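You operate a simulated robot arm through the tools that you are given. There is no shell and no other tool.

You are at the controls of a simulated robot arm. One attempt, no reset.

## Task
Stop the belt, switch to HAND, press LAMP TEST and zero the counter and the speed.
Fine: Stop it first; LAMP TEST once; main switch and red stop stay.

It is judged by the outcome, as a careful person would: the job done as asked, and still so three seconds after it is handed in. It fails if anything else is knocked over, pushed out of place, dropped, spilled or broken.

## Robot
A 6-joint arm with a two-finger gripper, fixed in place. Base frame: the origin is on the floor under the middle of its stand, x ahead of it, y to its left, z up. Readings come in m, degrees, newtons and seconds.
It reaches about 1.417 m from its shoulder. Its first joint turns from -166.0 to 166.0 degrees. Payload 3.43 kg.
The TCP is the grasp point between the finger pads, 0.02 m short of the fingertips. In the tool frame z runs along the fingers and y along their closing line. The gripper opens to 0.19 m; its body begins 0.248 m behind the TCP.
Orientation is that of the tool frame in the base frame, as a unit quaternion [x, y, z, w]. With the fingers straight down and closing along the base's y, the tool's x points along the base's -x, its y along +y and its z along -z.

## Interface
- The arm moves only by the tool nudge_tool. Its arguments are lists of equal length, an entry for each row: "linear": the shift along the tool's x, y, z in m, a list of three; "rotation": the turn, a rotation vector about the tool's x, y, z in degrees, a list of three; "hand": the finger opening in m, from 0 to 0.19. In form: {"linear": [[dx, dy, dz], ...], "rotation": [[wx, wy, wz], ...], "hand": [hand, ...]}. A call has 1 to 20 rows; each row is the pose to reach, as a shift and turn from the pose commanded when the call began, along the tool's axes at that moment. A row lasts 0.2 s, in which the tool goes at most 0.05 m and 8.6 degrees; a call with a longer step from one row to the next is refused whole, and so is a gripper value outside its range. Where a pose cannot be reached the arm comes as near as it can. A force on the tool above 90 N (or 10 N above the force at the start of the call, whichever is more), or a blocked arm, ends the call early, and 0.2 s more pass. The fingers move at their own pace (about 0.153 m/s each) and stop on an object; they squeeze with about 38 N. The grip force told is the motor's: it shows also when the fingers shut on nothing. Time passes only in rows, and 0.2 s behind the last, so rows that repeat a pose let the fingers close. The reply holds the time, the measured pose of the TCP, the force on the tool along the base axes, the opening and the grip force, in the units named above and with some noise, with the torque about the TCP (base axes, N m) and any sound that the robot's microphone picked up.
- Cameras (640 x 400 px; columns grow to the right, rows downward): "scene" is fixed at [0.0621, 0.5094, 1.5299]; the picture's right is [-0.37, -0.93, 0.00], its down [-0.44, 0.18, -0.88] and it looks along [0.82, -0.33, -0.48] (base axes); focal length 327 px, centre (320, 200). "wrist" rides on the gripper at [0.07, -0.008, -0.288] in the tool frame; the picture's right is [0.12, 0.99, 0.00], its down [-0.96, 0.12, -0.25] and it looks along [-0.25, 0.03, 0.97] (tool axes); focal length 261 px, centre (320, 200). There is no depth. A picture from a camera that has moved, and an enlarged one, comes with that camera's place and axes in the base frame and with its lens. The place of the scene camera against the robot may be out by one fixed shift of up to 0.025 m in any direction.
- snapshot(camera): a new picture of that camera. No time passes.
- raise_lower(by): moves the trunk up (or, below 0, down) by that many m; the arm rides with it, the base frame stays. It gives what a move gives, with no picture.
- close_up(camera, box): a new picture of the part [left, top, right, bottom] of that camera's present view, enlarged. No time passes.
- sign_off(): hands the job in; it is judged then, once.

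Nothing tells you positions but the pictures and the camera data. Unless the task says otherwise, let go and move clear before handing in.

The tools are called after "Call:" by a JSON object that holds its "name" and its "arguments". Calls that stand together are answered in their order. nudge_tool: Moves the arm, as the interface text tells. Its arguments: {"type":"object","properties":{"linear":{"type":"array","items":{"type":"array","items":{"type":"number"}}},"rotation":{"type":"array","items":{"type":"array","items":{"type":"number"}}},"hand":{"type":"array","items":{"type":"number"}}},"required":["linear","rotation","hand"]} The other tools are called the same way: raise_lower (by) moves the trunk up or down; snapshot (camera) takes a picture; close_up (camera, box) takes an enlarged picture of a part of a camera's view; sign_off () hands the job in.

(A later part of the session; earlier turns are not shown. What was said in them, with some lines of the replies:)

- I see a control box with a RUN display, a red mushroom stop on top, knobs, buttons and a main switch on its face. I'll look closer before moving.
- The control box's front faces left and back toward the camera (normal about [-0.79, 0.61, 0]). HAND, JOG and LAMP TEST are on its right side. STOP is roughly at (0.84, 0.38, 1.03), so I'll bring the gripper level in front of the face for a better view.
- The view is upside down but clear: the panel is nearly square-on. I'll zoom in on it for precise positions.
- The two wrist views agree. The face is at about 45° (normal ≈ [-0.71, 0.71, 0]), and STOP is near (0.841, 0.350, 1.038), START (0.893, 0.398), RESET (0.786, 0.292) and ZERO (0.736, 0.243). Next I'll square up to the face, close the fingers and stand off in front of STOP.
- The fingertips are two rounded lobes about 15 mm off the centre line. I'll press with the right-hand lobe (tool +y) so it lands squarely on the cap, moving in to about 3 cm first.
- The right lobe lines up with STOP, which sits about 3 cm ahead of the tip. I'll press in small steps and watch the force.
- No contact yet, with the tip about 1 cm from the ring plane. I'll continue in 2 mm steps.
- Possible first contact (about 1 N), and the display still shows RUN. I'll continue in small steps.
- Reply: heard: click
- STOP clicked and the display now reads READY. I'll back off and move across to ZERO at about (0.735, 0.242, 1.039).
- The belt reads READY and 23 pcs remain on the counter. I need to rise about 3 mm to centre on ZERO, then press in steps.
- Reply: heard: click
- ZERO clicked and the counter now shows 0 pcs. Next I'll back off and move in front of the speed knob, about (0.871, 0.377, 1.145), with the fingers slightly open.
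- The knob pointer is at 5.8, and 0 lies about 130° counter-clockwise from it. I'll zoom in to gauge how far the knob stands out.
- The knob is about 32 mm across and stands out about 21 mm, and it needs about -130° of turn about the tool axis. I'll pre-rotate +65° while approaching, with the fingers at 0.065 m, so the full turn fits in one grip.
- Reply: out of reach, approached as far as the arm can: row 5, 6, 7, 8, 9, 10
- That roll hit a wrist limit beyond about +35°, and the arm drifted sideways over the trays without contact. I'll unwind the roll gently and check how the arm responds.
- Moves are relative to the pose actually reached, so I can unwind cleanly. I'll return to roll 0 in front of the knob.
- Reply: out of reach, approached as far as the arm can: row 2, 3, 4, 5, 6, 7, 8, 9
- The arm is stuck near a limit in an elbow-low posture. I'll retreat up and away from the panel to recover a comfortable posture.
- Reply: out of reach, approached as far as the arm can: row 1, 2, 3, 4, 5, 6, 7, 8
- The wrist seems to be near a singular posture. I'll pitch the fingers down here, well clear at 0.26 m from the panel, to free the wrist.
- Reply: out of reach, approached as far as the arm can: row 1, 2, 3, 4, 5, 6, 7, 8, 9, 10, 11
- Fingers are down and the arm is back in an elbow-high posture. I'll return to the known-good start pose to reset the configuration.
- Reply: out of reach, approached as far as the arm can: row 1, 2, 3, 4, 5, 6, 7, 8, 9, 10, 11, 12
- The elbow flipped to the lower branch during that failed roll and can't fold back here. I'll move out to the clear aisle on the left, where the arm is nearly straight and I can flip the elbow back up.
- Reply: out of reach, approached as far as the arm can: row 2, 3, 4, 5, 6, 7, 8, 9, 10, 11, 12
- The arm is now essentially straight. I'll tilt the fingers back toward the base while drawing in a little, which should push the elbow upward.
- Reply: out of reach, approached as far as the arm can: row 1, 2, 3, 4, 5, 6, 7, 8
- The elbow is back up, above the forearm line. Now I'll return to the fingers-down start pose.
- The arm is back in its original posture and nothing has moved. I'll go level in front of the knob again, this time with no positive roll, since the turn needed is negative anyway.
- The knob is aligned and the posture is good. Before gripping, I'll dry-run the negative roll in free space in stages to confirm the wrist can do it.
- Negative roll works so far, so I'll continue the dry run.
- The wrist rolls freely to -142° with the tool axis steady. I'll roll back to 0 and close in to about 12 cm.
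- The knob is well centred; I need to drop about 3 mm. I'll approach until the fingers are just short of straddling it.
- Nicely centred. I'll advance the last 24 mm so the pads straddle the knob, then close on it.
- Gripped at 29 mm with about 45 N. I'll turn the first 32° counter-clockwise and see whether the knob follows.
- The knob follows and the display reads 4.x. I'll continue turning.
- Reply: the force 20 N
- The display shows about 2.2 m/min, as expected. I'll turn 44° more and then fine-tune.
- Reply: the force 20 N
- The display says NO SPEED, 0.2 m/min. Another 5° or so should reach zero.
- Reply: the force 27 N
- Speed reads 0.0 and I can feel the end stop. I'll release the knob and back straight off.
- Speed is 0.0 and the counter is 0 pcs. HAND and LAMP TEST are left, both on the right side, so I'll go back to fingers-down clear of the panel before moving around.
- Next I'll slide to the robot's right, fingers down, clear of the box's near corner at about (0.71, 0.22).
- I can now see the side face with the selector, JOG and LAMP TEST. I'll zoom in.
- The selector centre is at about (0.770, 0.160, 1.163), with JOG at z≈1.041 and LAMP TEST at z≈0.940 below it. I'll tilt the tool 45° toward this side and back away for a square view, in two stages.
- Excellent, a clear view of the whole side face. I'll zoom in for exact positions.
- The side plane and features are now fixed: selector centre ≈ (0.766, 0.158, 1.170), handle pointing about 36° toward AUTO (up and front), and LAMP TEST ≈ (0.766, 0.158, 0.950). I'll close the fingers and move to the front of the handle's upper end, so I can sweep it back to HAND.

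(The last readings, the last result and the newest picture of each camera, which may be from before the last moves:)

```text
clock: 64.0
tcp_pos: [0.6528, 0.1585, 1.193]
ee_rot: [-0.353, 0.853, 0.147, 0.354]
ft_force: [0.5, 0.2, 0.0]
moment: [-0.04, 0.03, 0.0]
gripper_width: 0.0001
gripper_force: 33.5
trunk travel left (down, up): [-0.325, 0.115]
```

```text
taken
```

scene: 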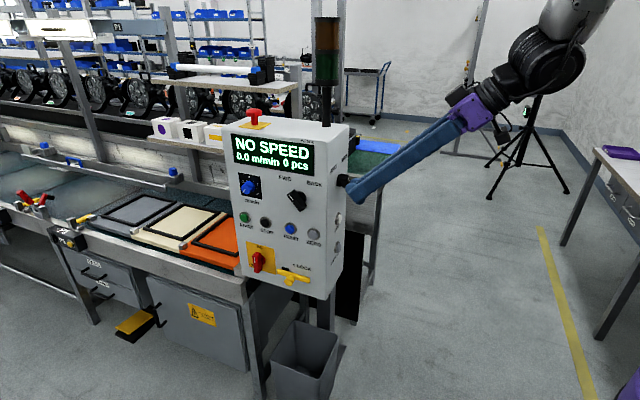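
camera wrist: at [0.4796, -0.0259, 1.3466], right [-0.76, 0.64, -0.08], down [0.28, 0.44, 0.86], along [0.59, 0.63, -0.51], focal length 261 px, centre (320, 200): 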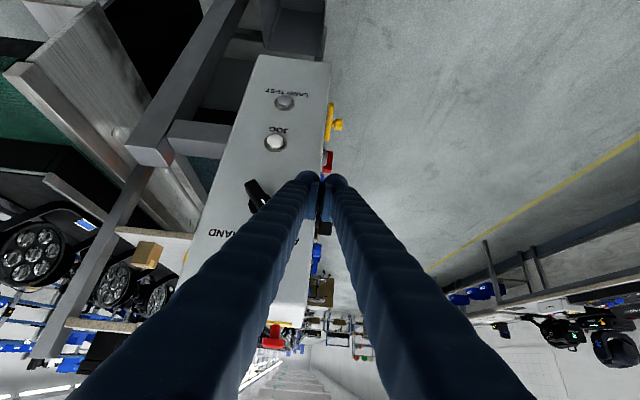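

Call:
{"name": "close_up", "arguments": {"camera": "wrist", "box": [232, 150, 360, 230]}}

Call:
{"name": "close_up", "arguments": {"camera": "scene", "box": [310, 155, 390, 205]}}

```text
5.00 times, centred on (296, 190) of wrist
camera zoom: at [0.4796, -0.0259, 1.3466], right [-0.76, 0.64, -0.08], down [0.28, 0.44, 0.86], along [0.59, 0.63, -0.51], focal length 1303 px, centre (440, 250)
```

zoom: 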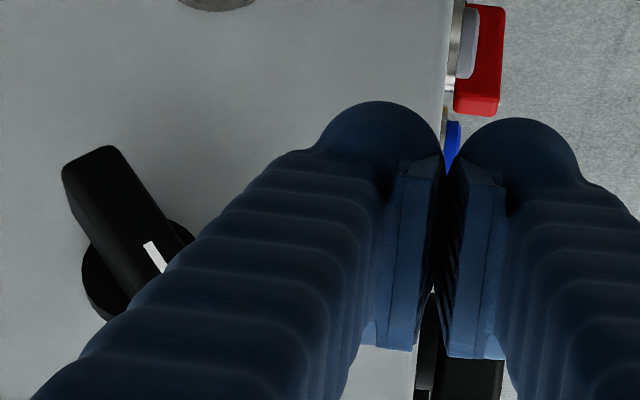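

```text
8.00 times, centred on (350, 180) of scene
camera zoom: at [0.0621, 0.5094, 1.5299], right [-0.37, -0.93, 0.0], down [-0.44, 0.18, -0.88], along [0.82, -0.33, -0.48], focal length 2614 px, centre (80, 360)
```

zoom: 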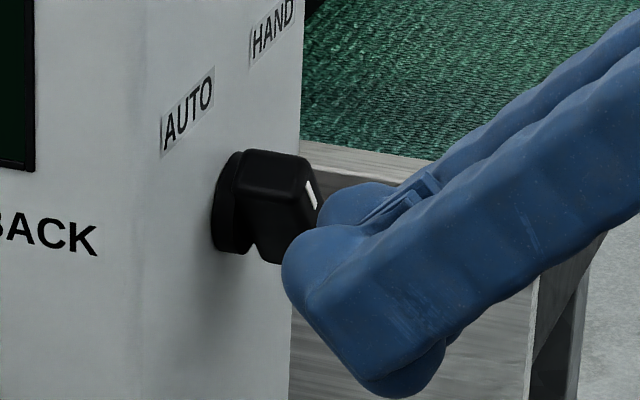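

The fingers are wide (about 50 mm) in one direction, with the upper inner edge leading at this tilt. I'll rise slightly and move in beside the handle's upper front flank, leaving about 2 cm lateral clearance.

Call:
{"name": "nudge_tool", "arguments": {"linear": [[-0.006, 0, -0.006], [-0.014, 0, 0.004], [-0.024, 0, 0.013], [-0.0342, -0.0003, 0.0231], [-0.0342, -0.0003, 0.0231]], "rotation": [[0, 0, 0], [0, 0, 0], [0, 0, 0], [0, 0, 0], [0, 0, 0]], "hand": [0.0, 0.0, 0.0, 0.0, 0.0]}}

Call:
{"name": "close_up", "arguments": {"camera": "wrist", "box": [232, 150, 360, 230]}}

Call:
{"name": "close_up", "arguments": {"camera": "scene", "box": [310, 155, 390, 205]}}

```text
clock: 65.2
tcp_pos: [0.6796, 0.1838, 1.1993]
ee_rot: [-0.353, 0.853, 0.147, 0.354]
ft_force: [0.1, -0.6, 0.5]
moment: [0.0, -0.04, 0.01]
gripper_width: 0.0
gripper_force: 34.7
trunk travel left (down, up): [-0.325, 0.115]
```

```text
5.00 times, centred on (296, 190) of wrist
camera zoom: at [0.5057, -0.0002, 1.3527], right [-0.76, 0.64, -0.08], down [0.28, 0.44, 0.86], along [0.59, 0.63, -0.51], focal length 1303 px, centre (440, 250)
```

zoom: 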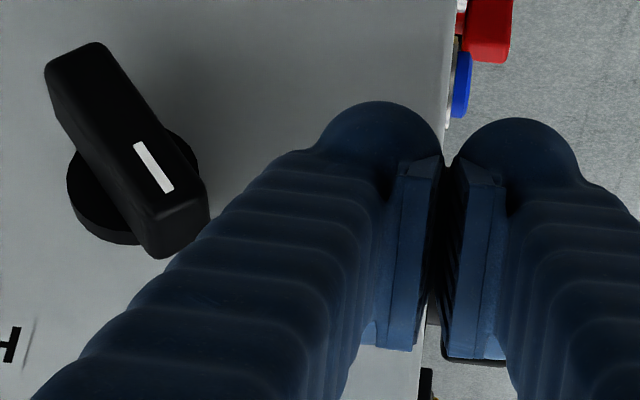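

```text
8.00 times, centred on (350, 180) of scene
camera zoom: at [0.0621, 0.5094, 1.5299], right [-0.37, -0.93, 0.0], down [-0.44, 0.18, -0.88], along [0.82, -0.33, -0.48], focal length 2614 px, centre (80, 360)
```

zoom: 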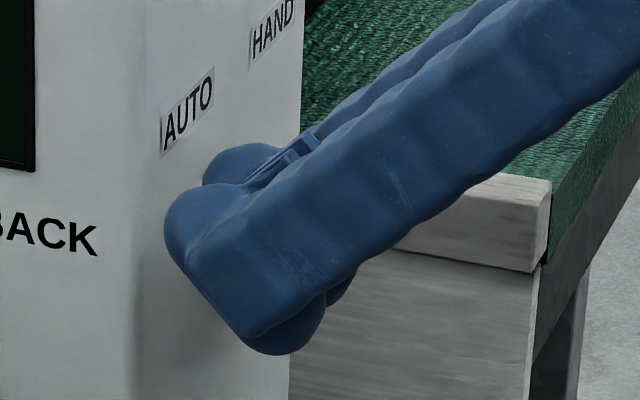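

Clear of the handle with the gap as expected. Now I'll sweep toward the back, starting with 30 mm.

Call:
{"name": "nudge_tool", "arguments": {"linear": [[-0.0015, -0.008, 0.0015], [-0.002, -0.014, 0.002], [-0.002, -0.019, 0.002], [-0.002, -0.023, 0.002], [-0.002, -0.027, 0.002], [-0.002, -0.03, 0.002]], "rotation": [[0, 0, 0], [0, 0, 0], [0, 0, 0], [0, 0, 0], [0, 0, 0], [0, 0, 0]], "hand": [0.0, 0.0, 0.0, 0.0, 0.0, 0.0]}}

Call:
{"name": "close_up", "arguments": {"camera": "wrist", "box": [232, 150, 360, 230]}}

Call:
{"name": "close_up", "arguments": {"camera": "scene", "box": [310, 155, 390, 205]}}

```text
clock: 66.6
tcp_pos: [0.7037, 0.1649, 1.2015]
ee_rot: [-0.353, 0.853, 0.147, 0.354]
ft_force: [-0.2, -0.3, 0.2]
moment: [-0.02, 0.02, 0.01]
gripper_width: 0.0
gripper_force: 34.3
trunk travel left (down, up): [-0.325, 0.115]
```

```text
5.00 times, centred on (296, 190) of wrist
camera zoom: at [0.5307, -0.0192, 1.3537], right [-0.76, 0.64, -0.08], down [0.28, 0.44, 0.86], along [0.59, 0.63, -0.51], focal length 1303 px, centre (440, 250)
```

zoom: 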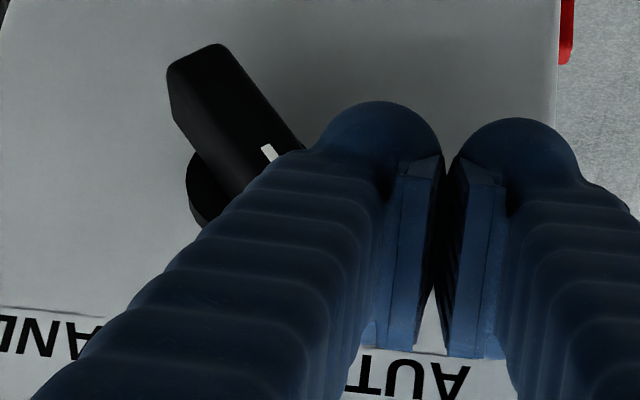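

```text
8.00 times, centred on (350, 180) of scene
camera zoom: at [0.0621, 0.5094, 1.5299], right [-0.37, -0.93, 0.0], down [-0.44, 0.18, -0.88], along [0.82, -0.33, -0.48], focal length 2614 px, centre (80, 360)
```

zoom: 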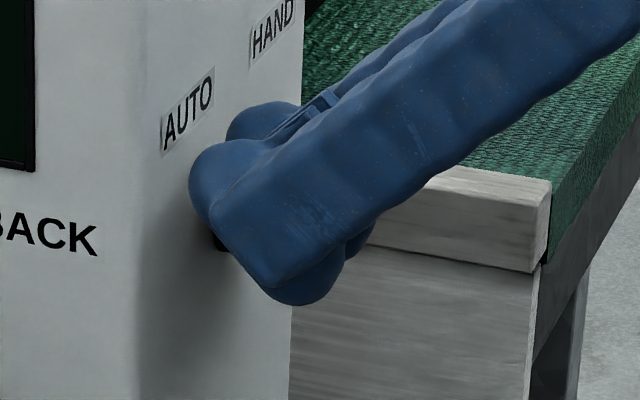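

No contact: the rounded fingertip is passing just above the handle. I'll back off sideways, lower 8 mm, and push again.

Call:
{"name": "nudge_tool", "arguments": {"linear": [[0, 0.012, 0], [0, 0.022, 0], [0.003, 0.022, 0.003], [0.0057, 0.022, 0.0057], [0.0057, 0.012, 0.0057], [0.0057, 0.006, 0.0057], [0.0057, 0.0, 0.0057], [0.0057, -0.003, 0.0057]], "rotation": [[0, 0, 0], [0, 0, 0], [0, 0, 0], [0, 0, 0], [0, 0, 0], [0, 0, 0], [0, 0, 0], [0, 0, 0]], "hand": [0.0, 0.0, 0.0, 0.0, 0.0, 0.0, 0.0, 0.0]}}

Call:
{"name": "close_up", "arguments": {"camera": "wrist", "box": [232, 150, 360, 230]}}

Call:
{"name": "close_up", "arguments": {"camera": "scene", "box": [310, 155, 390, 205]}}

```text
clock: 68.4
tcp_pos: [0.7024, 0.1663, 1.1941]
ee_rot: [-0.354, 0.852, 0.148, 0.355]
ft_force: [-23.9, 10.2, 15.6]
moment: [-0.16, -0.29, -0.12]
gripper_width: 0.0002
gripper_force: 34.3
trunk travel left (down, up): [-0.325, 0.115]
```

```text
5.00 times, centred on (296, 190) of wrist
camera zoom: at [0.5294, -0.0184, 1.3469], right [-0.76, 0.64, -0.08], down [0.27, 0.44, 0.86], along [0.59, 0.63, -0.51], focal length 1303 px, centre (440, 250)
```

zoom: 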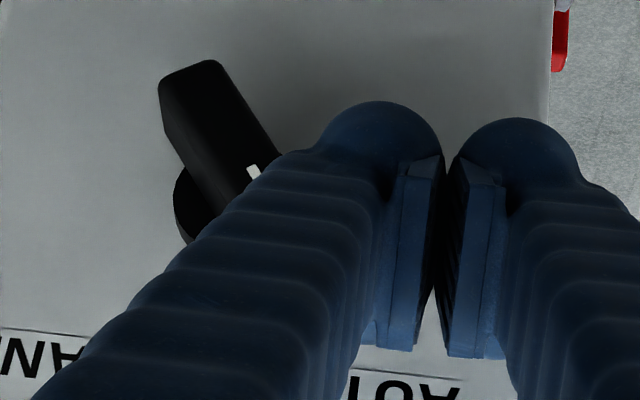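

```text
8.00 times, centred on (350, 180) of scene
camera zoom: at [0.0621, 0.5094, 1.5299], right [-0.37, -0.93, 0.0], down [-0.44, 0.18, -0.88], along [0.82, -0.33, -0.48], focal length 2614 px, centre (80, 360)
```

zoom: 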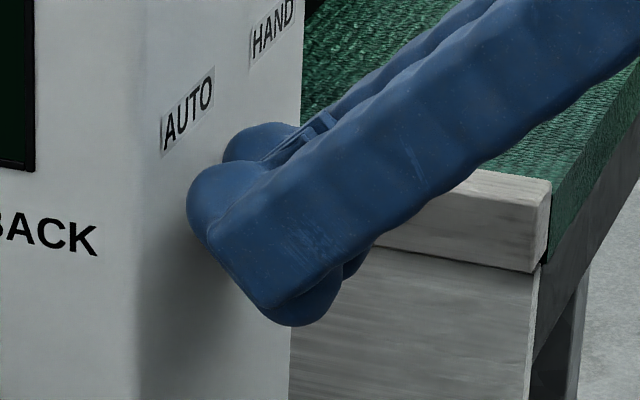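

There is contact, but the finger is riding on the handle's top corner. I'll back off, drop 13 mm lower to get a flatter push, and try again gently.

Call:
{"name": "nudge_tool", "arguments": {"linear": [[0, 0.012, 0], [0, 0.024, 0], [0.0046, 0.026, 0.0046], [0.0092, 0.026, 0.0092], [0.0092, 0.018, 0.0092], [0.0092, 0.012, 0.0092], [0.0092, 0.007, 0.0092], [0.0092, 0.003, 0.0092]], "rotation": [[0, 0, 0], [0, 0, 0], [0, 0, 0], [0, 0, 0], [0, 0, 0], [0, 0, 0], [0, 0, 0], [0, 0, 0]], "hand": [0.0, 0.0, 0.0, 0.0, 0.0, 0.0, 0.0, 0.0]}}

Call:
{"name": "close_up", "arguments": {"camera": "wrist", "box": [232, 150, 360, 230]}}

Call:
{"name": "close_up", "arguments": {"camera": "scene", "box": [310, 155, 390, 205]}}

```text
clock: 70.2
tcp_pos: [0.7007, 0.1697, 1.1803]
ee_rot: [-0.354, 0.852, 0.147, 0.357]
ft_force: [-19.3, 15.4, 15.4]
moment: [-0.37, -0.55, 0.07]
gripper_width: 0.0
gripper_force: 34.0
trunk travel left (down, up): [-0.325, 0.115]
```

```text
5.00 times, centred on (296, 190) of wrist
camera zoom: at [0.5274, -0.0164, 1.3337], right [-0.76, 0.64, -0.09], down [0.27, 0.44, 0.86], along [0.59, 0.63, -0.51], focal length 1303 px, centre (440, 250)
```

zoom: 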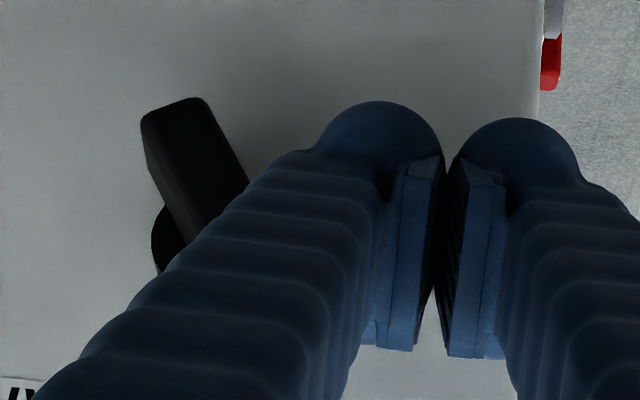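

```text
8.00 times, centred on (350, 180) of scene
camera zoom: at [0.0621, 0.5094, 1.5299], right [-0.37, -0.93, 0.0], down [-0.44, 0.18, -0.88], along [0.82, -0.33, -0.48], focal length 2614 px, centre (80, 360)
```

zoom: 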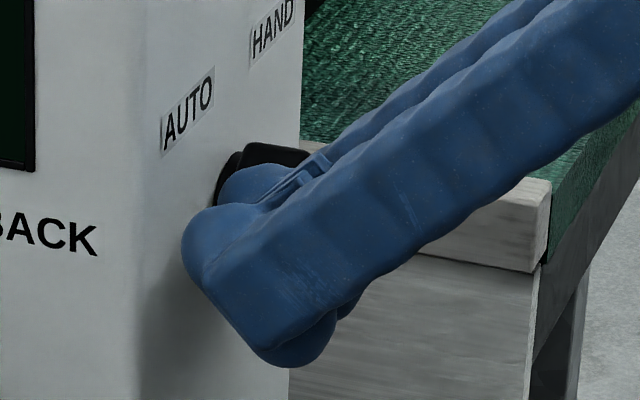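

The handle has begun to rotate, by roughly 8°. I'll keep pushing toward the back and raise slightly as the handle comes up.

Call:
{"name": "nudge_tool", "arguments": {"linear": [[0, -0.003, 0], [-0.0007, -0.006, -0.0007], [-0.0014, -0.009, -0.0014], [-0.0021, -0.012, -0.0021], [-0.0028, -0.014, -0.0028]], "rotation": [[0, 0, 0], [0, 0, 0], [0, 0, 0], [0, 0, 0], [0, 0, 0]], "hand": [0.0, 0.0, 0.0, 0.0, 0.0]}}

Call:
{"name": "close_up", "arguments": {"camera": "wrist", "box": [232, 150, 360, 230]}}

Call:
{"name": "close_up", "arguments": {"camera": "scene", "box": [310, 155, 390, 205]}}

```text
clock: 71.4
tcp_pos: [0.7129, 0.1564, 1.1844]
ee_rot: [-0.354, 0.853, 0.147, 0.355]
ft_force: [-8.0, 1.3, 9.0]
moment: [-0.13, -0.21, -0.09]
gripper_width: 0.0
gripper_force: 34.2
trunk travel left (down, up): [-0.325, 0.115]
```

```text
5.00 times, centred on (296, 190) of wrist
camera zoom: at [0.5398, -0.0288, 1.336], right [-0.76, 0.64, -0.08], down [0.27, 0.44, 0.86], along [0.59, 0.63, -0.51], focal length 1303 px, centre (440, 250)
```

zoom: 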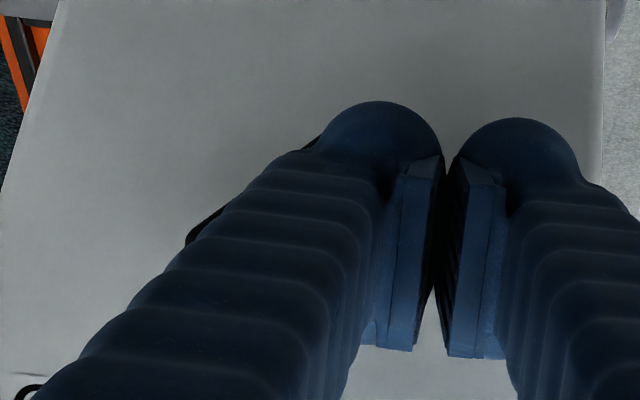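

```text
8.00 times, centred on (350, 180) of scene
camera zoom: at [0.0621, 0.5094, 1.5299], right [-0.37, -0.93, 0.0], down [-0.44, 0.18, -0.88], along [0.82, -0.33, -0.48], focal length 2614 px, centre (80, 360)
```

zoom: 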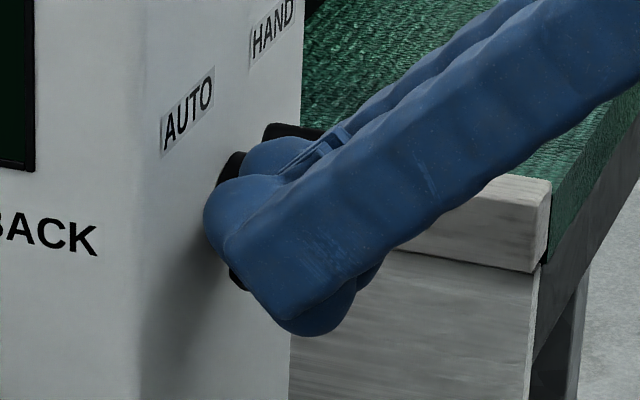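

The handle has swung over toward HAND. I'll pull straight out and look at it.

Call:
{"name": "nudge_tool", "arguments": {"linear": [[0.002, 0.004, -0.002], [0.012, 0.01, -0.012], [0.027, 0.012, -0.027], [0.0423, 0.012, -0.0426], [0.06, 0.012, -0.06]], "rotation": [[0, 0, 0], [0, 0, 0], [0, 0, 0], [0, 0, 0], [0, 0, 0]], "hand": [0.0, 0.0, 0.0, 0.0, 0.0]}}

Call:
{"name": "snapshot", "arguments": {"camera": "wrist"}}

Call:
{"name": "snapshot", "arguments": {"camera": "scene"}}

Call:
{"name": "close_up", "arguments": {"camera": "scene", "box": [310, 155, 390, 205]}}

```text
clock: 72.6
tcp_pos: [0.6442, 0.104, 1.181]
ee_rot: [-0.353, 0.853, 0.147, 0.354]
ft_force: [-0.3, 0.2, -0.1]
moment: [-0.01, 0.0, 0.0]
gripper_width: 0.0
gripper_force: 33.9
trunk travel left (down, up): [-0.325, 0.115]
```

```text
taken
camera wrist: at [0.4709, -0.0792, 1.3334], right [-0.76, 0.64, -0.08], down [0.28, 0.44, 0.86], along [0.59, 0.63, -0.51], focal length 261 px, centre (320, 200)
```

wrist: 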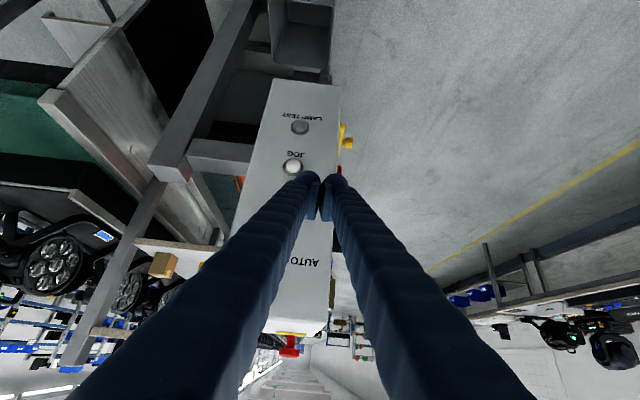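

```text
taken
```

scene: 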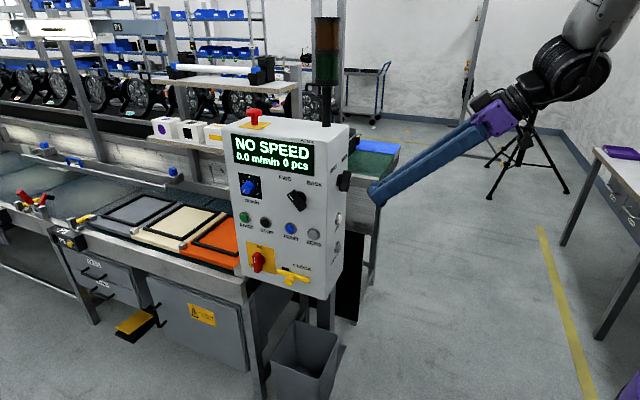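

```text
8.00 times, centred on (350, 180) of scene
camera zoom: at [0.0621, 0.5094, 1.5299], right [-0.37, -0.93, 0.0], down [-0.44, 0.18, -0.88], along [0.82, -0.33, -0.48], focal length 2614 px, centre (80, 360)
```

zoom: 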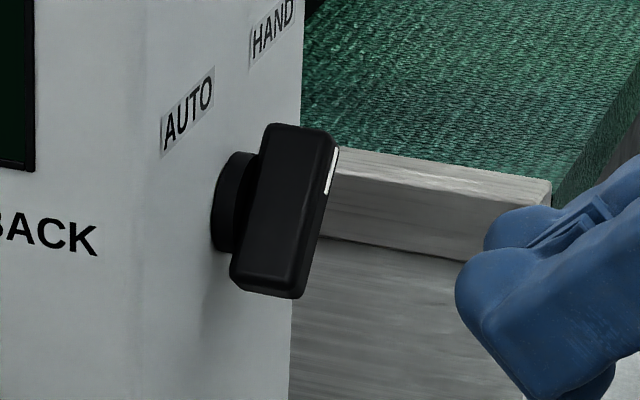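

The handle now points up and back at about 37°, the mirror image of AUTO, so it is on HAND. Next I'll move down in front of LAMP TEST, keeping about 7 cm off the side while passing JOG.

Call:
{"name": "nudge_tool", "arguments": {"linear": [[0.0249, -0.0052, 0.0305], [0.0497, -0.0105, 0.0609], [0.0746, -0.0157, 0.0914], [0.0994, -0.0209, 0.1219], [0.1243, -0.0262, 0.1523], [0.1491, -0.0314, 0.1828], [0.1491, -0.0314, 0.1828]], "rotation": [[0, 0, 0], [0, 0, 0], [0, 0, 0], [0, 0, 0], [0, 0, 0], [0, 0, 0], [0, 0, 0]], "hand": [0.0, 0.0, 0.0, 0.0, 0.0, 0.0, 0.0]}}

Call:
{"name": "snapshot", "arguments": {"camera": "wrist"}}

Call:
{"name": "snapshot", "arguments": {"camera": "scene"}}

```text
clock: 74.2
tcp_pos: [0.7213, 0.0941, 0.9769]
ee_rot: [-0.354, 0.858, 0.163, 0.334]
ft_force: [0.5, -0.8, 0.8]
moment: [0.0, -0.04, -0.02]
gripper_width: 0.0003
gripper_force: 34.1
out of reach, approached as far as the arm can: row 3, 4, 5, 6, 7
trunk travel left (down, up): [-0.325, 0.115]
```

```text
taken
camera wrist: at [0.5584, -0.0952, 1.1347], right [-0.77, 0.63, -0.04], down [0.31, 0.43, 0.85], along [0.55, 0.64, -0.53], focal length 261 px, centre (320, 200)
```

wrist: 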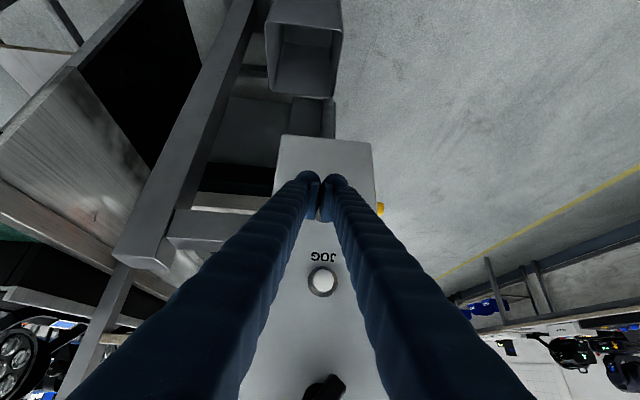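

```text
taken
```

scene: 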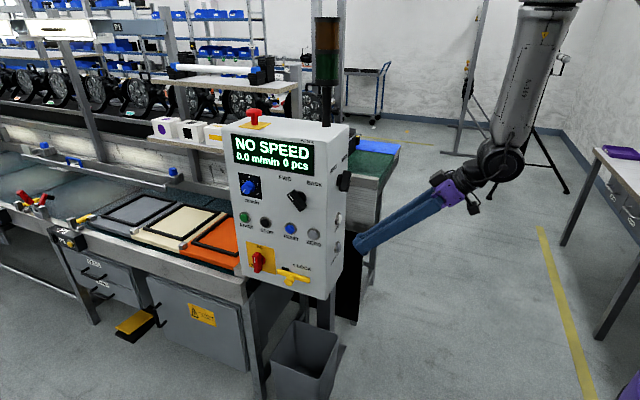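

The arm folds too far to go this low from its current height, so I'll back up to the comfortable pose and then lower the trunk by 0.2 m.

Call:
{"name": "nudge_tool", "arguments": {"linear": [[0.0145, 0.0005, -0.0137], [0.029, 0.001, -0.0274], [0.0038, 0.012, -0.0534], [-0.0213, 0.023, -0.0794], [-0.0465, 0.0339, -0.1055], [-0.0716, 0.0449, -0.1315], [-0.0968, 0.0559, -0.1575], [-0.0968, 0.0559, -0.1575]], "rotation": [[0.3, -0.2, -0.14], [0.6, -0.4, -0.28], [0.95, -0.65, -0.44], [1.3, -0.9, -0.6], [1.65, -1.15, -0.8], [2.0, -1.4, -0.95], [2.37, -1.63, -1.11], [2.37, -1.63, -1.11]], "hand": [0.0, 0.0, 0.0, 0.0, 0.0, 0.0, 0.0, 0.0]}}

Call:
{"name": "snapshot", "arguments": {"camera": "scene"}}

```text
clock: 76.0
tcp_pos: [0.6595, 0.0959, 1.1584]
ee_rot: [-0.352, 0.853, 0.148, 0.355]
ft_force: [0.3, -0.2, -0.7]
moment: [0.01, 0.01, 0.02]
gripper_width: 0.0001
gripper_force: 34.5
out of reach, approached as far as the arm can: row 1, 2, 3
trunk travel left (down, up): [-0.325, 0.115]
```

```text
taken
```

scene: 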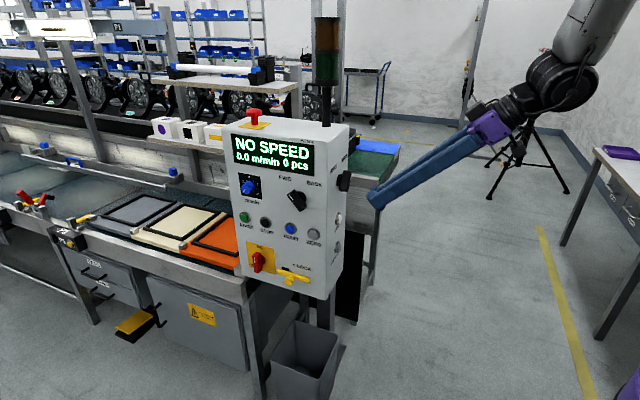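

Call:
{"name": "raise_lower", "arguments": {"by": -0.2}}

Call:
{"name": "snapshot", "arguments": {"camera": "wrist"}}

Call:
{"name": "snapshot", "arguments": {"camera": "scene"}}

```text
clock: 78.2
tcp_pos: [0.6586, 0.0971, 0.9605]
ee_rot: [-0.353, 0.853, 0.148, 0.354]
ft_force: [0.3, 0.1, 0.4]
moment: [-0.02, -0.04, -0.01]
gripper_width: 0.0
gripper_force: 35.2
trunk travel left (down, up): [-0.125, 0.315]
```

```text
taken
camera wrist: at [0.4848, -0.0886, 1.1113], right [-0.76, 0.64, -0.08], down [0.27, 0.43, 0.86], along [0.59, 0.63, -0.51], focal length 261 px, centre (320, 200)
```

wrist: 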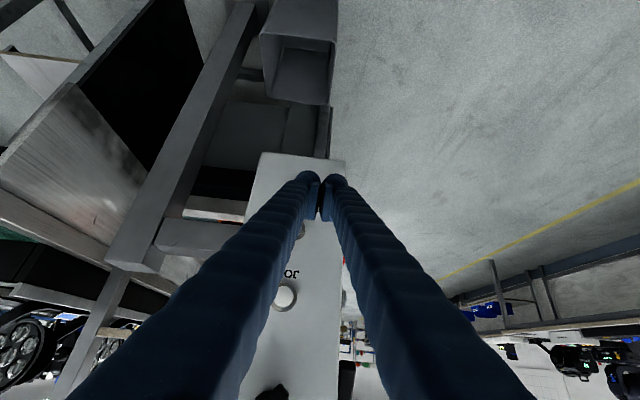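

```text
taken
```

scene: 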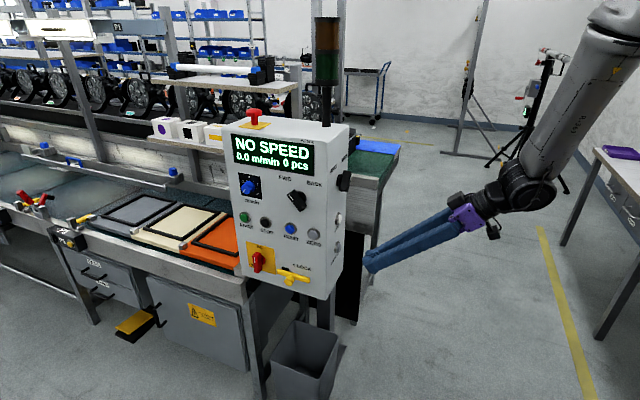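

Good, that posture works at this height. I'll align the rear finger with LAMP TEST and approach to about 3 cm.

Call:
{"name": "nudge_tool", "arguments": {"linear": [[-0.0107, -0.0055, 0.0174], [-0.0215, -0.011, 0.0349], [-0.0322, -0.0165, 0.0523], [-0.0322, -0.0165, 0.0523]], "rotation": [[0, 0, 0], [0, 0, 0], [0, 0, 0], [0, 0, 0]], "hand": [0.0, 0.0, 0.0, 0.0]}}

Call:
{"name": "snapshot", "arguments": {"camera": "wrist"}}

Call:
{"name": "close_up", "arguments": {"camera": "wrist", "box": [240, 130, 400, 230]}}

Call:
{"name": "close_up", "arguments": {"camera": "scene", "box": [300, 205, 396, 265]}}

```text
clock: 79.2
tcp_pos: [0.7128, 0.1263, 0.9451]
ee_rot: [-0.353, 0.853, 0.147, 0.356]
ft_force: [-0.3, 1.0, 0.7]
moment: [0.03, -0.01, 0.01]
gripper_width: 0.0
gripper_force: 33.9
trunk travel left (down, up): [-0.125, 0.315]
```

```text
taken
camera wrist: at [0.5397, -0.0579, 1.0964], right [-0.76, 0.64, -0.08], down [0.27, 0.43, 0.86], along [0.59, 0.63, -0.51], focal length 261 px, centre (320, 200)
```

wrist: 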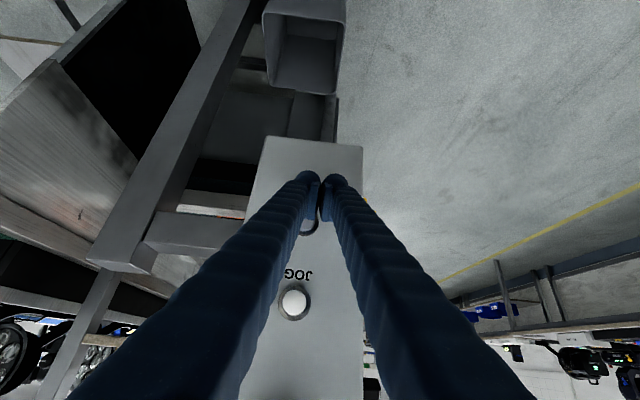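

```text
4.00 times, centred on (320, 180) of wrist
camera zoom: at [0.5397, -0.0579, 1.0964], right [-0.76, 0.64, -0.08], down [0.27, 0.43, 0.86], along [0.59, 0.63, -0.51], focal length 1043 px, centre (320, 280)
```

zoom: 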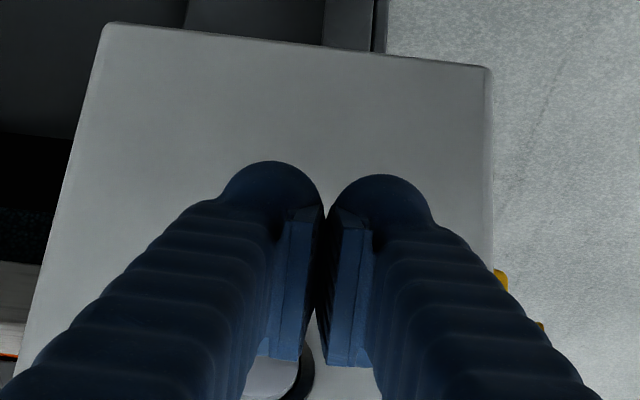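

```text
6.67 times, centred on (348, 235) of scene
camera zoom: at [0.0621, 0.5094, 1.5299], right [-0.37, -0.93, 0.0], down [-0.44, 0.18, -0.88], along [0.82, -0.33, -0.48], focal length 2178 px, centre (133, -33)
```

zoom: 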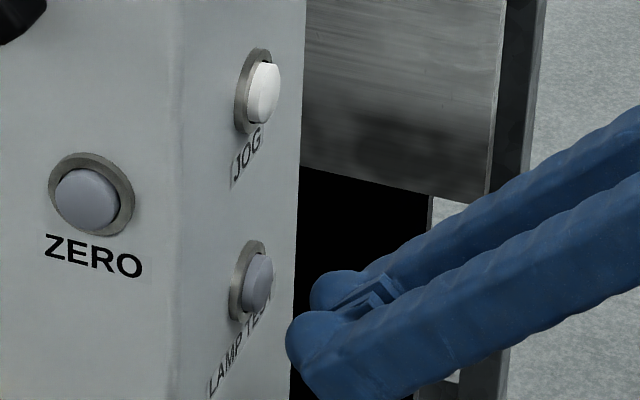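

The rear finger lines up with the LAMP TEST cap, with about 22 mm to go. I'll approach along the side's normal in small steps.

Call:
{"name": "nudge_tool", "arguments": {"linear": [[-0.0042, 0, 0.0043], [-0.0077, -0.0001, 0.0078], [-0.0106, -0.0001, 0.0106], [-0.0127, -0.0001, 0.0128]], "rotation": [[0, 0, 0], [0, 0, 0], [0, 0, 0], [0, 0, 0]], "hand": [0.0, 0.0, 0.0, 0.0]}}

Call:
{"name": "close_up", "arguments": {"camera": "scene", "box": [300, 205, 396, 265]}}

```text
clock: 80.2
tcp_pos: [0.7259, 0.1403, 0.9439]
ee_rot: [-0.353, 0.852, 0.148, 0.356]
ft_force: [0.6, 0.6, -0.3]
moment: [0.04, 0.0, 0.02]
gripper_width: 0.0001
gripper_force: 34.1
trunk travel left (down, up): [-0.125, 0.315]
```

```text
6.67 times, centred on (348, 235) of scene
camera zoom: at [0.0621, 0.5094, 1.5299], right [-0.37, -0.93, 0.0], down [-0.44, 0.18, -0.88], along [0.82, -0.33, -0.48], focal length 2178 px, centre (133, -33)
```

zoom: 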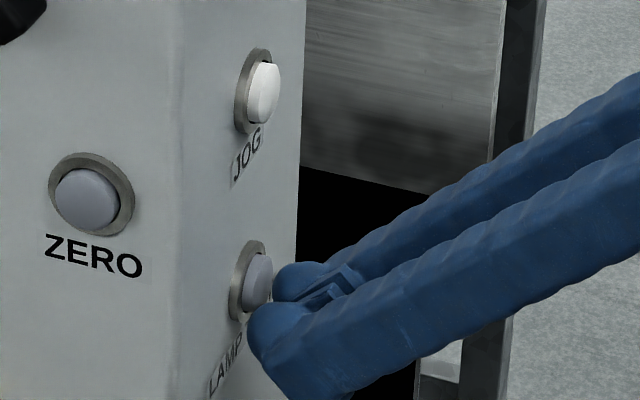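

Nearly touching the cap. I'll press 2 mm at a time.

Call:
{"name": "nudge_tool", "arguments": {"linear": [[-0.0014, 0, 0.0014], [-0.0028, 0, 0.0028]], "rotation": [[0, 0, 0], [0, 0, 0]], "hand": [0.0, 0.0]}}

Call:
{"name": "close_up", "arguments": {"camera": "scene", "box": [300, 205, 396, 265]}}

```text
clock: 80.8
tcp_pos: [0.7286, 0.1423, 0.9439]
ee_rot: [-0.352, 0.853, 0.147, 0.356]
ft_force: [0.2, 0.4, -0.5]
moment: [-0.03, 0.01, -0.03]
gripper_width: 0.0
gripper_force: 34.5
trunk travel left (down, up): [-0.125, 0.315]
```

```text
6.67 times, centred on (348, 235) of scene
camera zoom: at [0.0621, 0.5094, 1.5299], right [-0.37, -0.93, 0.0], down [-0.44, 0.18, -0.88], along [0.82, -0.33, -0.48], focal length 2178 px, centre (133, -33)
```

zoom: 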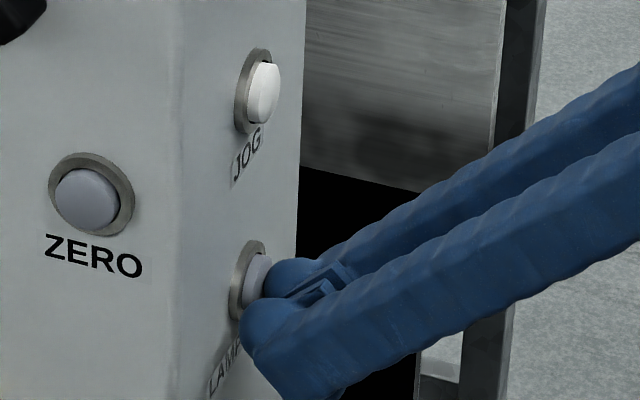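

Call:
{"name": "nudge_tool", "arguments": {"linear": [[-0.0014, 0, 0.0014], [-0.0021, 0, 0.0021]], "rotation": [[0, 0, 0], [0, 0, 0]], "hand": [0.0, 0.0]}}

Call:
{"name": "close_up", "arguments": {"camera": "scene", "box": [300, 205, 396, 265]}}

```text
clock: 81.4
tcp_pos: [0.7312, 0.1446, 0.9454]
ee_rot: [-0.353, 0.853, 0.147, 0.355]
ft_force: [-0.9, -0.6, -0.4]
moment: [-0.05, -0.03, -0.03]
gripper_width: 0.0
gripper_force: 34.1
trunk travel left (down, up): [-0.125, 0.315]
```

```text
6.67 times, centred on (348, 235) of scene
camera zoom: at [0.0621, 0.5094, 1.5299], right [-0.37, -0.93, 0.0], down [-0.44, 0.18, -0.88], along [0.82, -0.33, -0.48], focal length 2178 px, centre (133, -33)
```

zoom: 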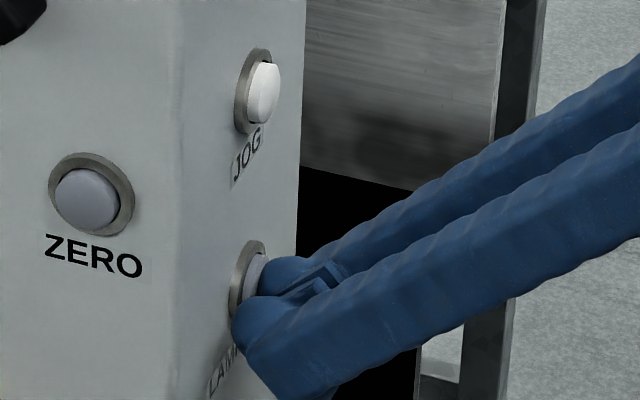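

First contact, about 1 N. I'll continue 1.5 mm at a time.

Call:
{"name": "nudge_tool", "arguments": {"linear": [[-0.0011, 0, 0.0011]], "rotation": [[0, 0, 0]], "hand": [0.0]}}

```text
clock: 81.8
tcp_pos: [0.7312, 0.1466, 0.9439]
ee_rot: [-0.353, 0.852, 0.149, 0.356]
ft_force: [-1.1, -1.5, 2.3]
moment: [0.01, 0.0, -0.02]
gripper_width: 0.0
gripper_force: 33.9
trunk travel left (down, up): [-0.125, 0.315]
heard: click
```

LAMP TEST clicked. I'll check the scene while it is held, then retract.

Call:
{"name": "snapshot", "arguments": {"camera": "scene"}}

Call:
{"name": "nudge_tool", "arguments": {"linear": [[0.0106, 0, -0.0106], [0.0282, 0, -0.0284], [0.05, 0, -0.05], [0.072, 0, -0.072], [0.09, 0, -0.09]], "rotation": [[0, 0, 0], [0, 0, 0], [0, 0, 0], [0, 0, 0], [0, 0, 0]], "hand": [0.0, 0.0, 0.0, 0.0, 0.0]}}

Call:
{"name": "snapshot", "arguments": {"camera": "scene"}}

Call:
{"name": "snapshot", "arguments": {"camera": "wrist"}}

```text
taken
```

scene: 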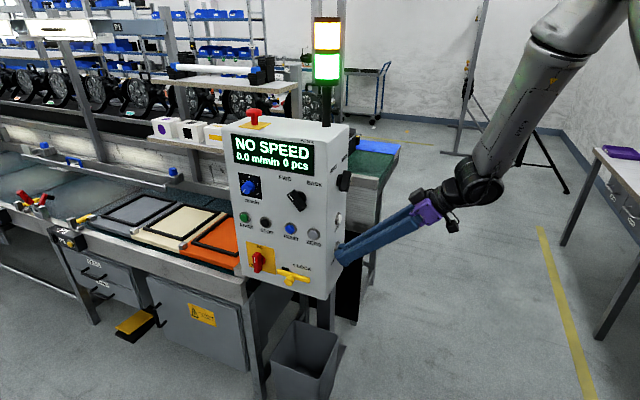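

```text
clock: 83.0
tcp_pos: [0.6397, 0.0538, 0.9449]
ee_rot: [-0.353, 0.853, 0.147, 0.356]
ft_force: [0.1, -0.9, 0.1]
moment: [-0.03, 0.0, -0.02]
gripper_width: 0.0001
gripper_force: 34.4
trunk travel left (down, up): [-0.125, 0.315]
```

```text
taken
```

scene: 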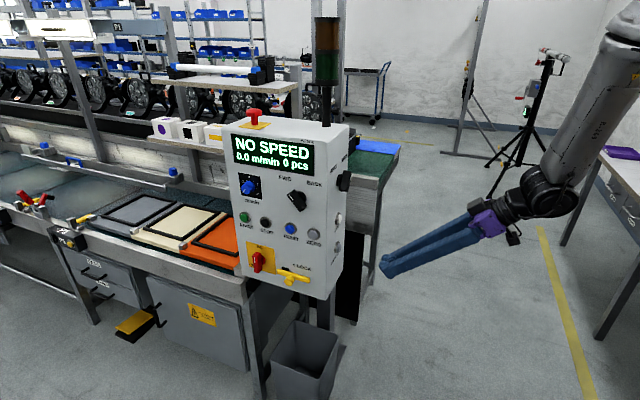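

```text
taken
camera wrist: at [0.4646, -0.1313, 1.0974], right [-0.76, 0.64, -0.08], down [0.27, 0.44, 0.86], along [0.59, 0.63, -0.51], focal length 261 px, centre (320, 200)
```

wrist: 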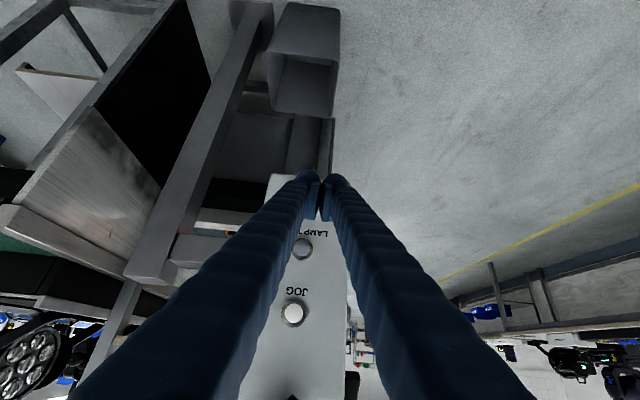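

LAMP TEST lit both tower lamps while held and it is now released. I'll raise the trunk again and open the fingers for a final check of the selector and panel.

Call:
{"name": "raise_lower", "arguments": {"by": 0.2}}

Call:
{"name": "nudge_tool", "arguments": {"linear": [[0, 0, -0.02], [0, -0.01, -0.04], [0, -0.02, -0.05]], "rotation": [[0, 0, 0], [0, 0, 0], [0, 0, 0]], "hand": [0.1, 0.19, 0.19]}}

Call:
{"name": "close_up", "arguments": {"camera": "wrist", "box": [240, 100, 400, 200]}}

Call:
{"name": "close_up", "arguments": {"camera": "wrist", "box": [240, 190, 400, 290]}}

Call:
{"name": "close_up", "arguments": {"camera": "scene", "box": [210, 110, 370, 210]}}

Call:
{"name": "close_up", "arguments": {"camera": "scene", "box": [210, 200, 370, 300]}}

```text
clock: 85.1
tcp_pos: [0.6394, 0.0538, 1.1462]
ee_rot: [-0.352, 0.853, 0.147, 0.356]
ft_force: [1.1, 0.0, -0.1]
moment: [0.0, 0.04, 0.0]
gripper_width: 0.0
gripper_force: 34.0
trunk travel left (down, up): [-0.325, 0.115]
```

```text
clock: 85.9
tcp_pos: [0.6293, 0.0141, 1.183]
ee_rot: [-0.352, 0.853, 0.146, 0.357]
ft_force: [-0.2, -0.4, 0.0]
moment: [-0.02, -0.03, -0.02]
gripper_width: 0.1904
gripper_force: 0.1
trunk travel left (down, up): [-0.325, 0.115]
```

```text
4.00 times, centred on (320, 150) of wrist
camera zoom: at [0.4545, -0.1706, 1.3346], right [-0.76, 0.64, -0.08], down [0.27, 0.43, 0.86], along [0.59, 0.63, -0.51], focal length 1043 px, centre (320, 400)
```

zoom: 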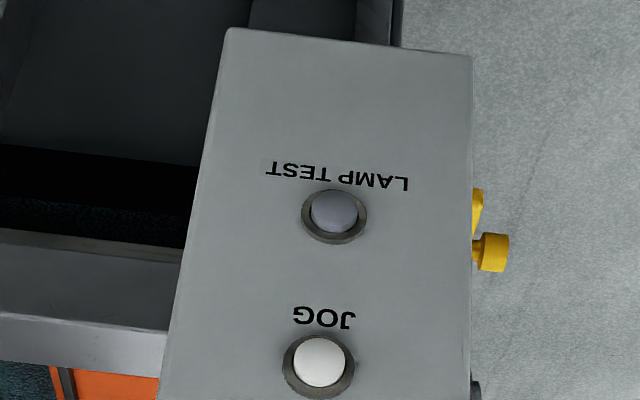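

```text
4.00 times, centred on (320, 240) of wrist
camera zoom: at [0.4545, -0.1706, 1.3346], right [-0.76, 0.64, -0.08], down [0.27, 0.43, 0.86], along [0.59, 0.63, -0.51], focal length 1043 px, centre (320, 40)
```

zoom: 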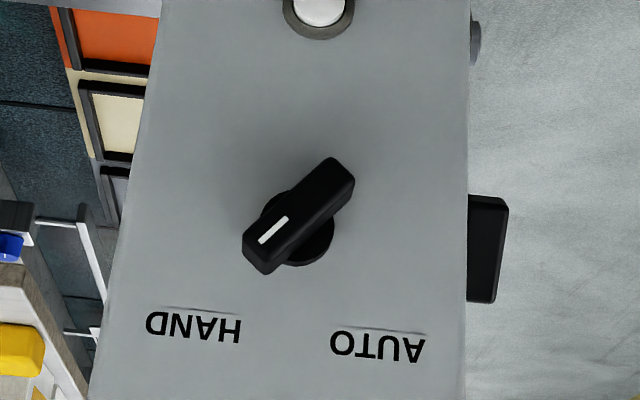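

```text
4.00 times, centred on (290, 160) of scene
camera zoom: at [0.0621, 0.5094, 1.5299], right [-0.37, -0.93, 0.0], down [-0.44, 0.18, -0.88], along [0.82, -0.33, -0.48], focal length 1307 px, centre (440, 360)
```

zoom: 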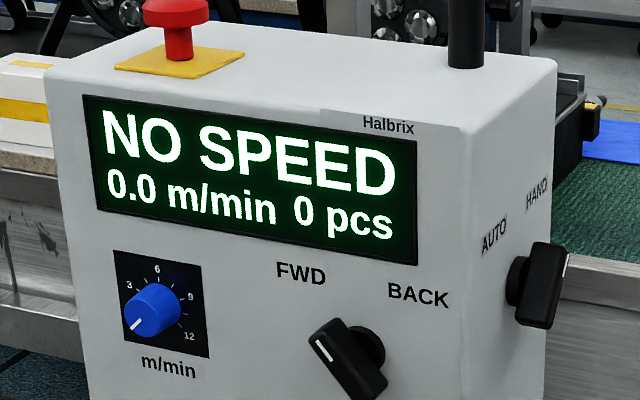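

```text
4.00 times, centred on (290, 250) of scene
camera zoom: at [0.0621, 0.5094, 1.5299], right [-0.37, -0.93, 0.0], down [-0.44, 0.18, -0.88], along [0.82, -0.33, -0.48], focal length 1307 px, centre (440, 0)
```

zoom: 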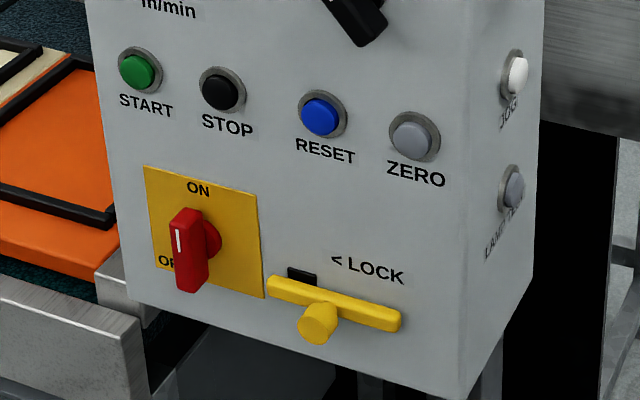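

Everything reads right: NO SPEED, 0.0 m/min, 0 pcs. I'll take one tighter look at the selector to confirm it is fully seated on HAND.

Call:
{"name": "close_up", "arguments": {"camera": "wrist", "box": [292, 220, 340, 250]}}

Call:
{"name": "close_up", "arguments": {"camera": "wrist", "box": [270, 220, 366, 280]}}

```text
13.33 times, centred on (316, 235) of wrist
camera zoom: at [0.4545, -0.1706, 1.3346], right [-0.76, 0.64, -0.08], down [0.27, 0.43, 0.86], along [0.59, 0.63, -0.51], focal length 3475 px, centre (373, -267)
```

zoom: 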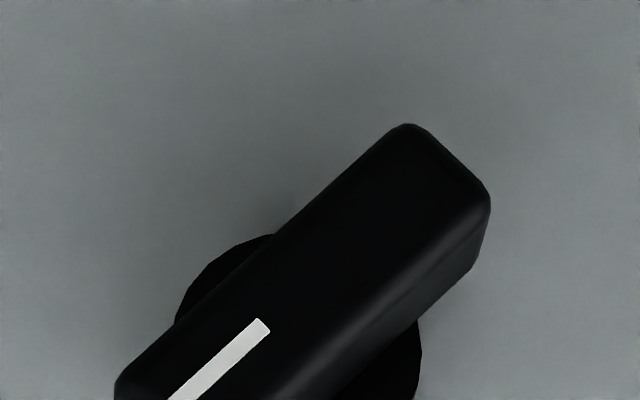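

```text
6.67 times, centred on (318, 250) of wrist
camera zoom: at [0.4545, -0.1706, 1.3346], right [-0.76, 0.64, -0.08], down [0.27, 0.43, 0.86], along [0.59, 0.63, -0.51], focal length 1738 px, centre (333, -133)
```

zoom: 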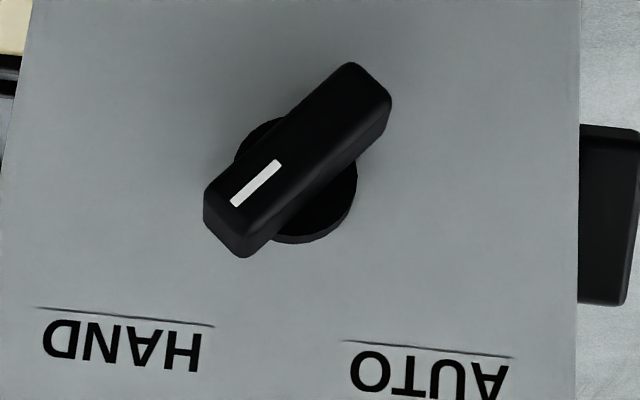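

The handle mark sits about 34° toward HAND, mirroring its earlier AUTO angle, so it is seated. The red stop and main switch are untouched and the arm is clear, so I'm handing in.

Call:
{"name": "sign_off", "arguments": {}}

```text
The job is handed in.
```

The job is done and handed in; I haven't been told how it was judged.

- **Belt:** I pressed STOP first, before anything else. The display changed from RUN to READY.
- **Counter:** ZERO clicked and the display reads 0 pcs.
- **Speed:** the knob is turned down to its end stop and reads 0.0 m/min. The display now says NO SPEED.
- **HAND:** the selector handle now points to HAND, at the mirror image of its old AUTO angle. The display doesn't show the mode, so I confirmed this only from the pictures.
- **LAMP TEST:** pressed once. Both tower lamps lit while it was held and went out on release.

The main switch and red stop were not touched. Partway through, a wrist limit made the arm swing out of position near the trays. The force readings showed no contact then, and nothing looked moved in the later pictures. The gripper is open and clear of the panel.
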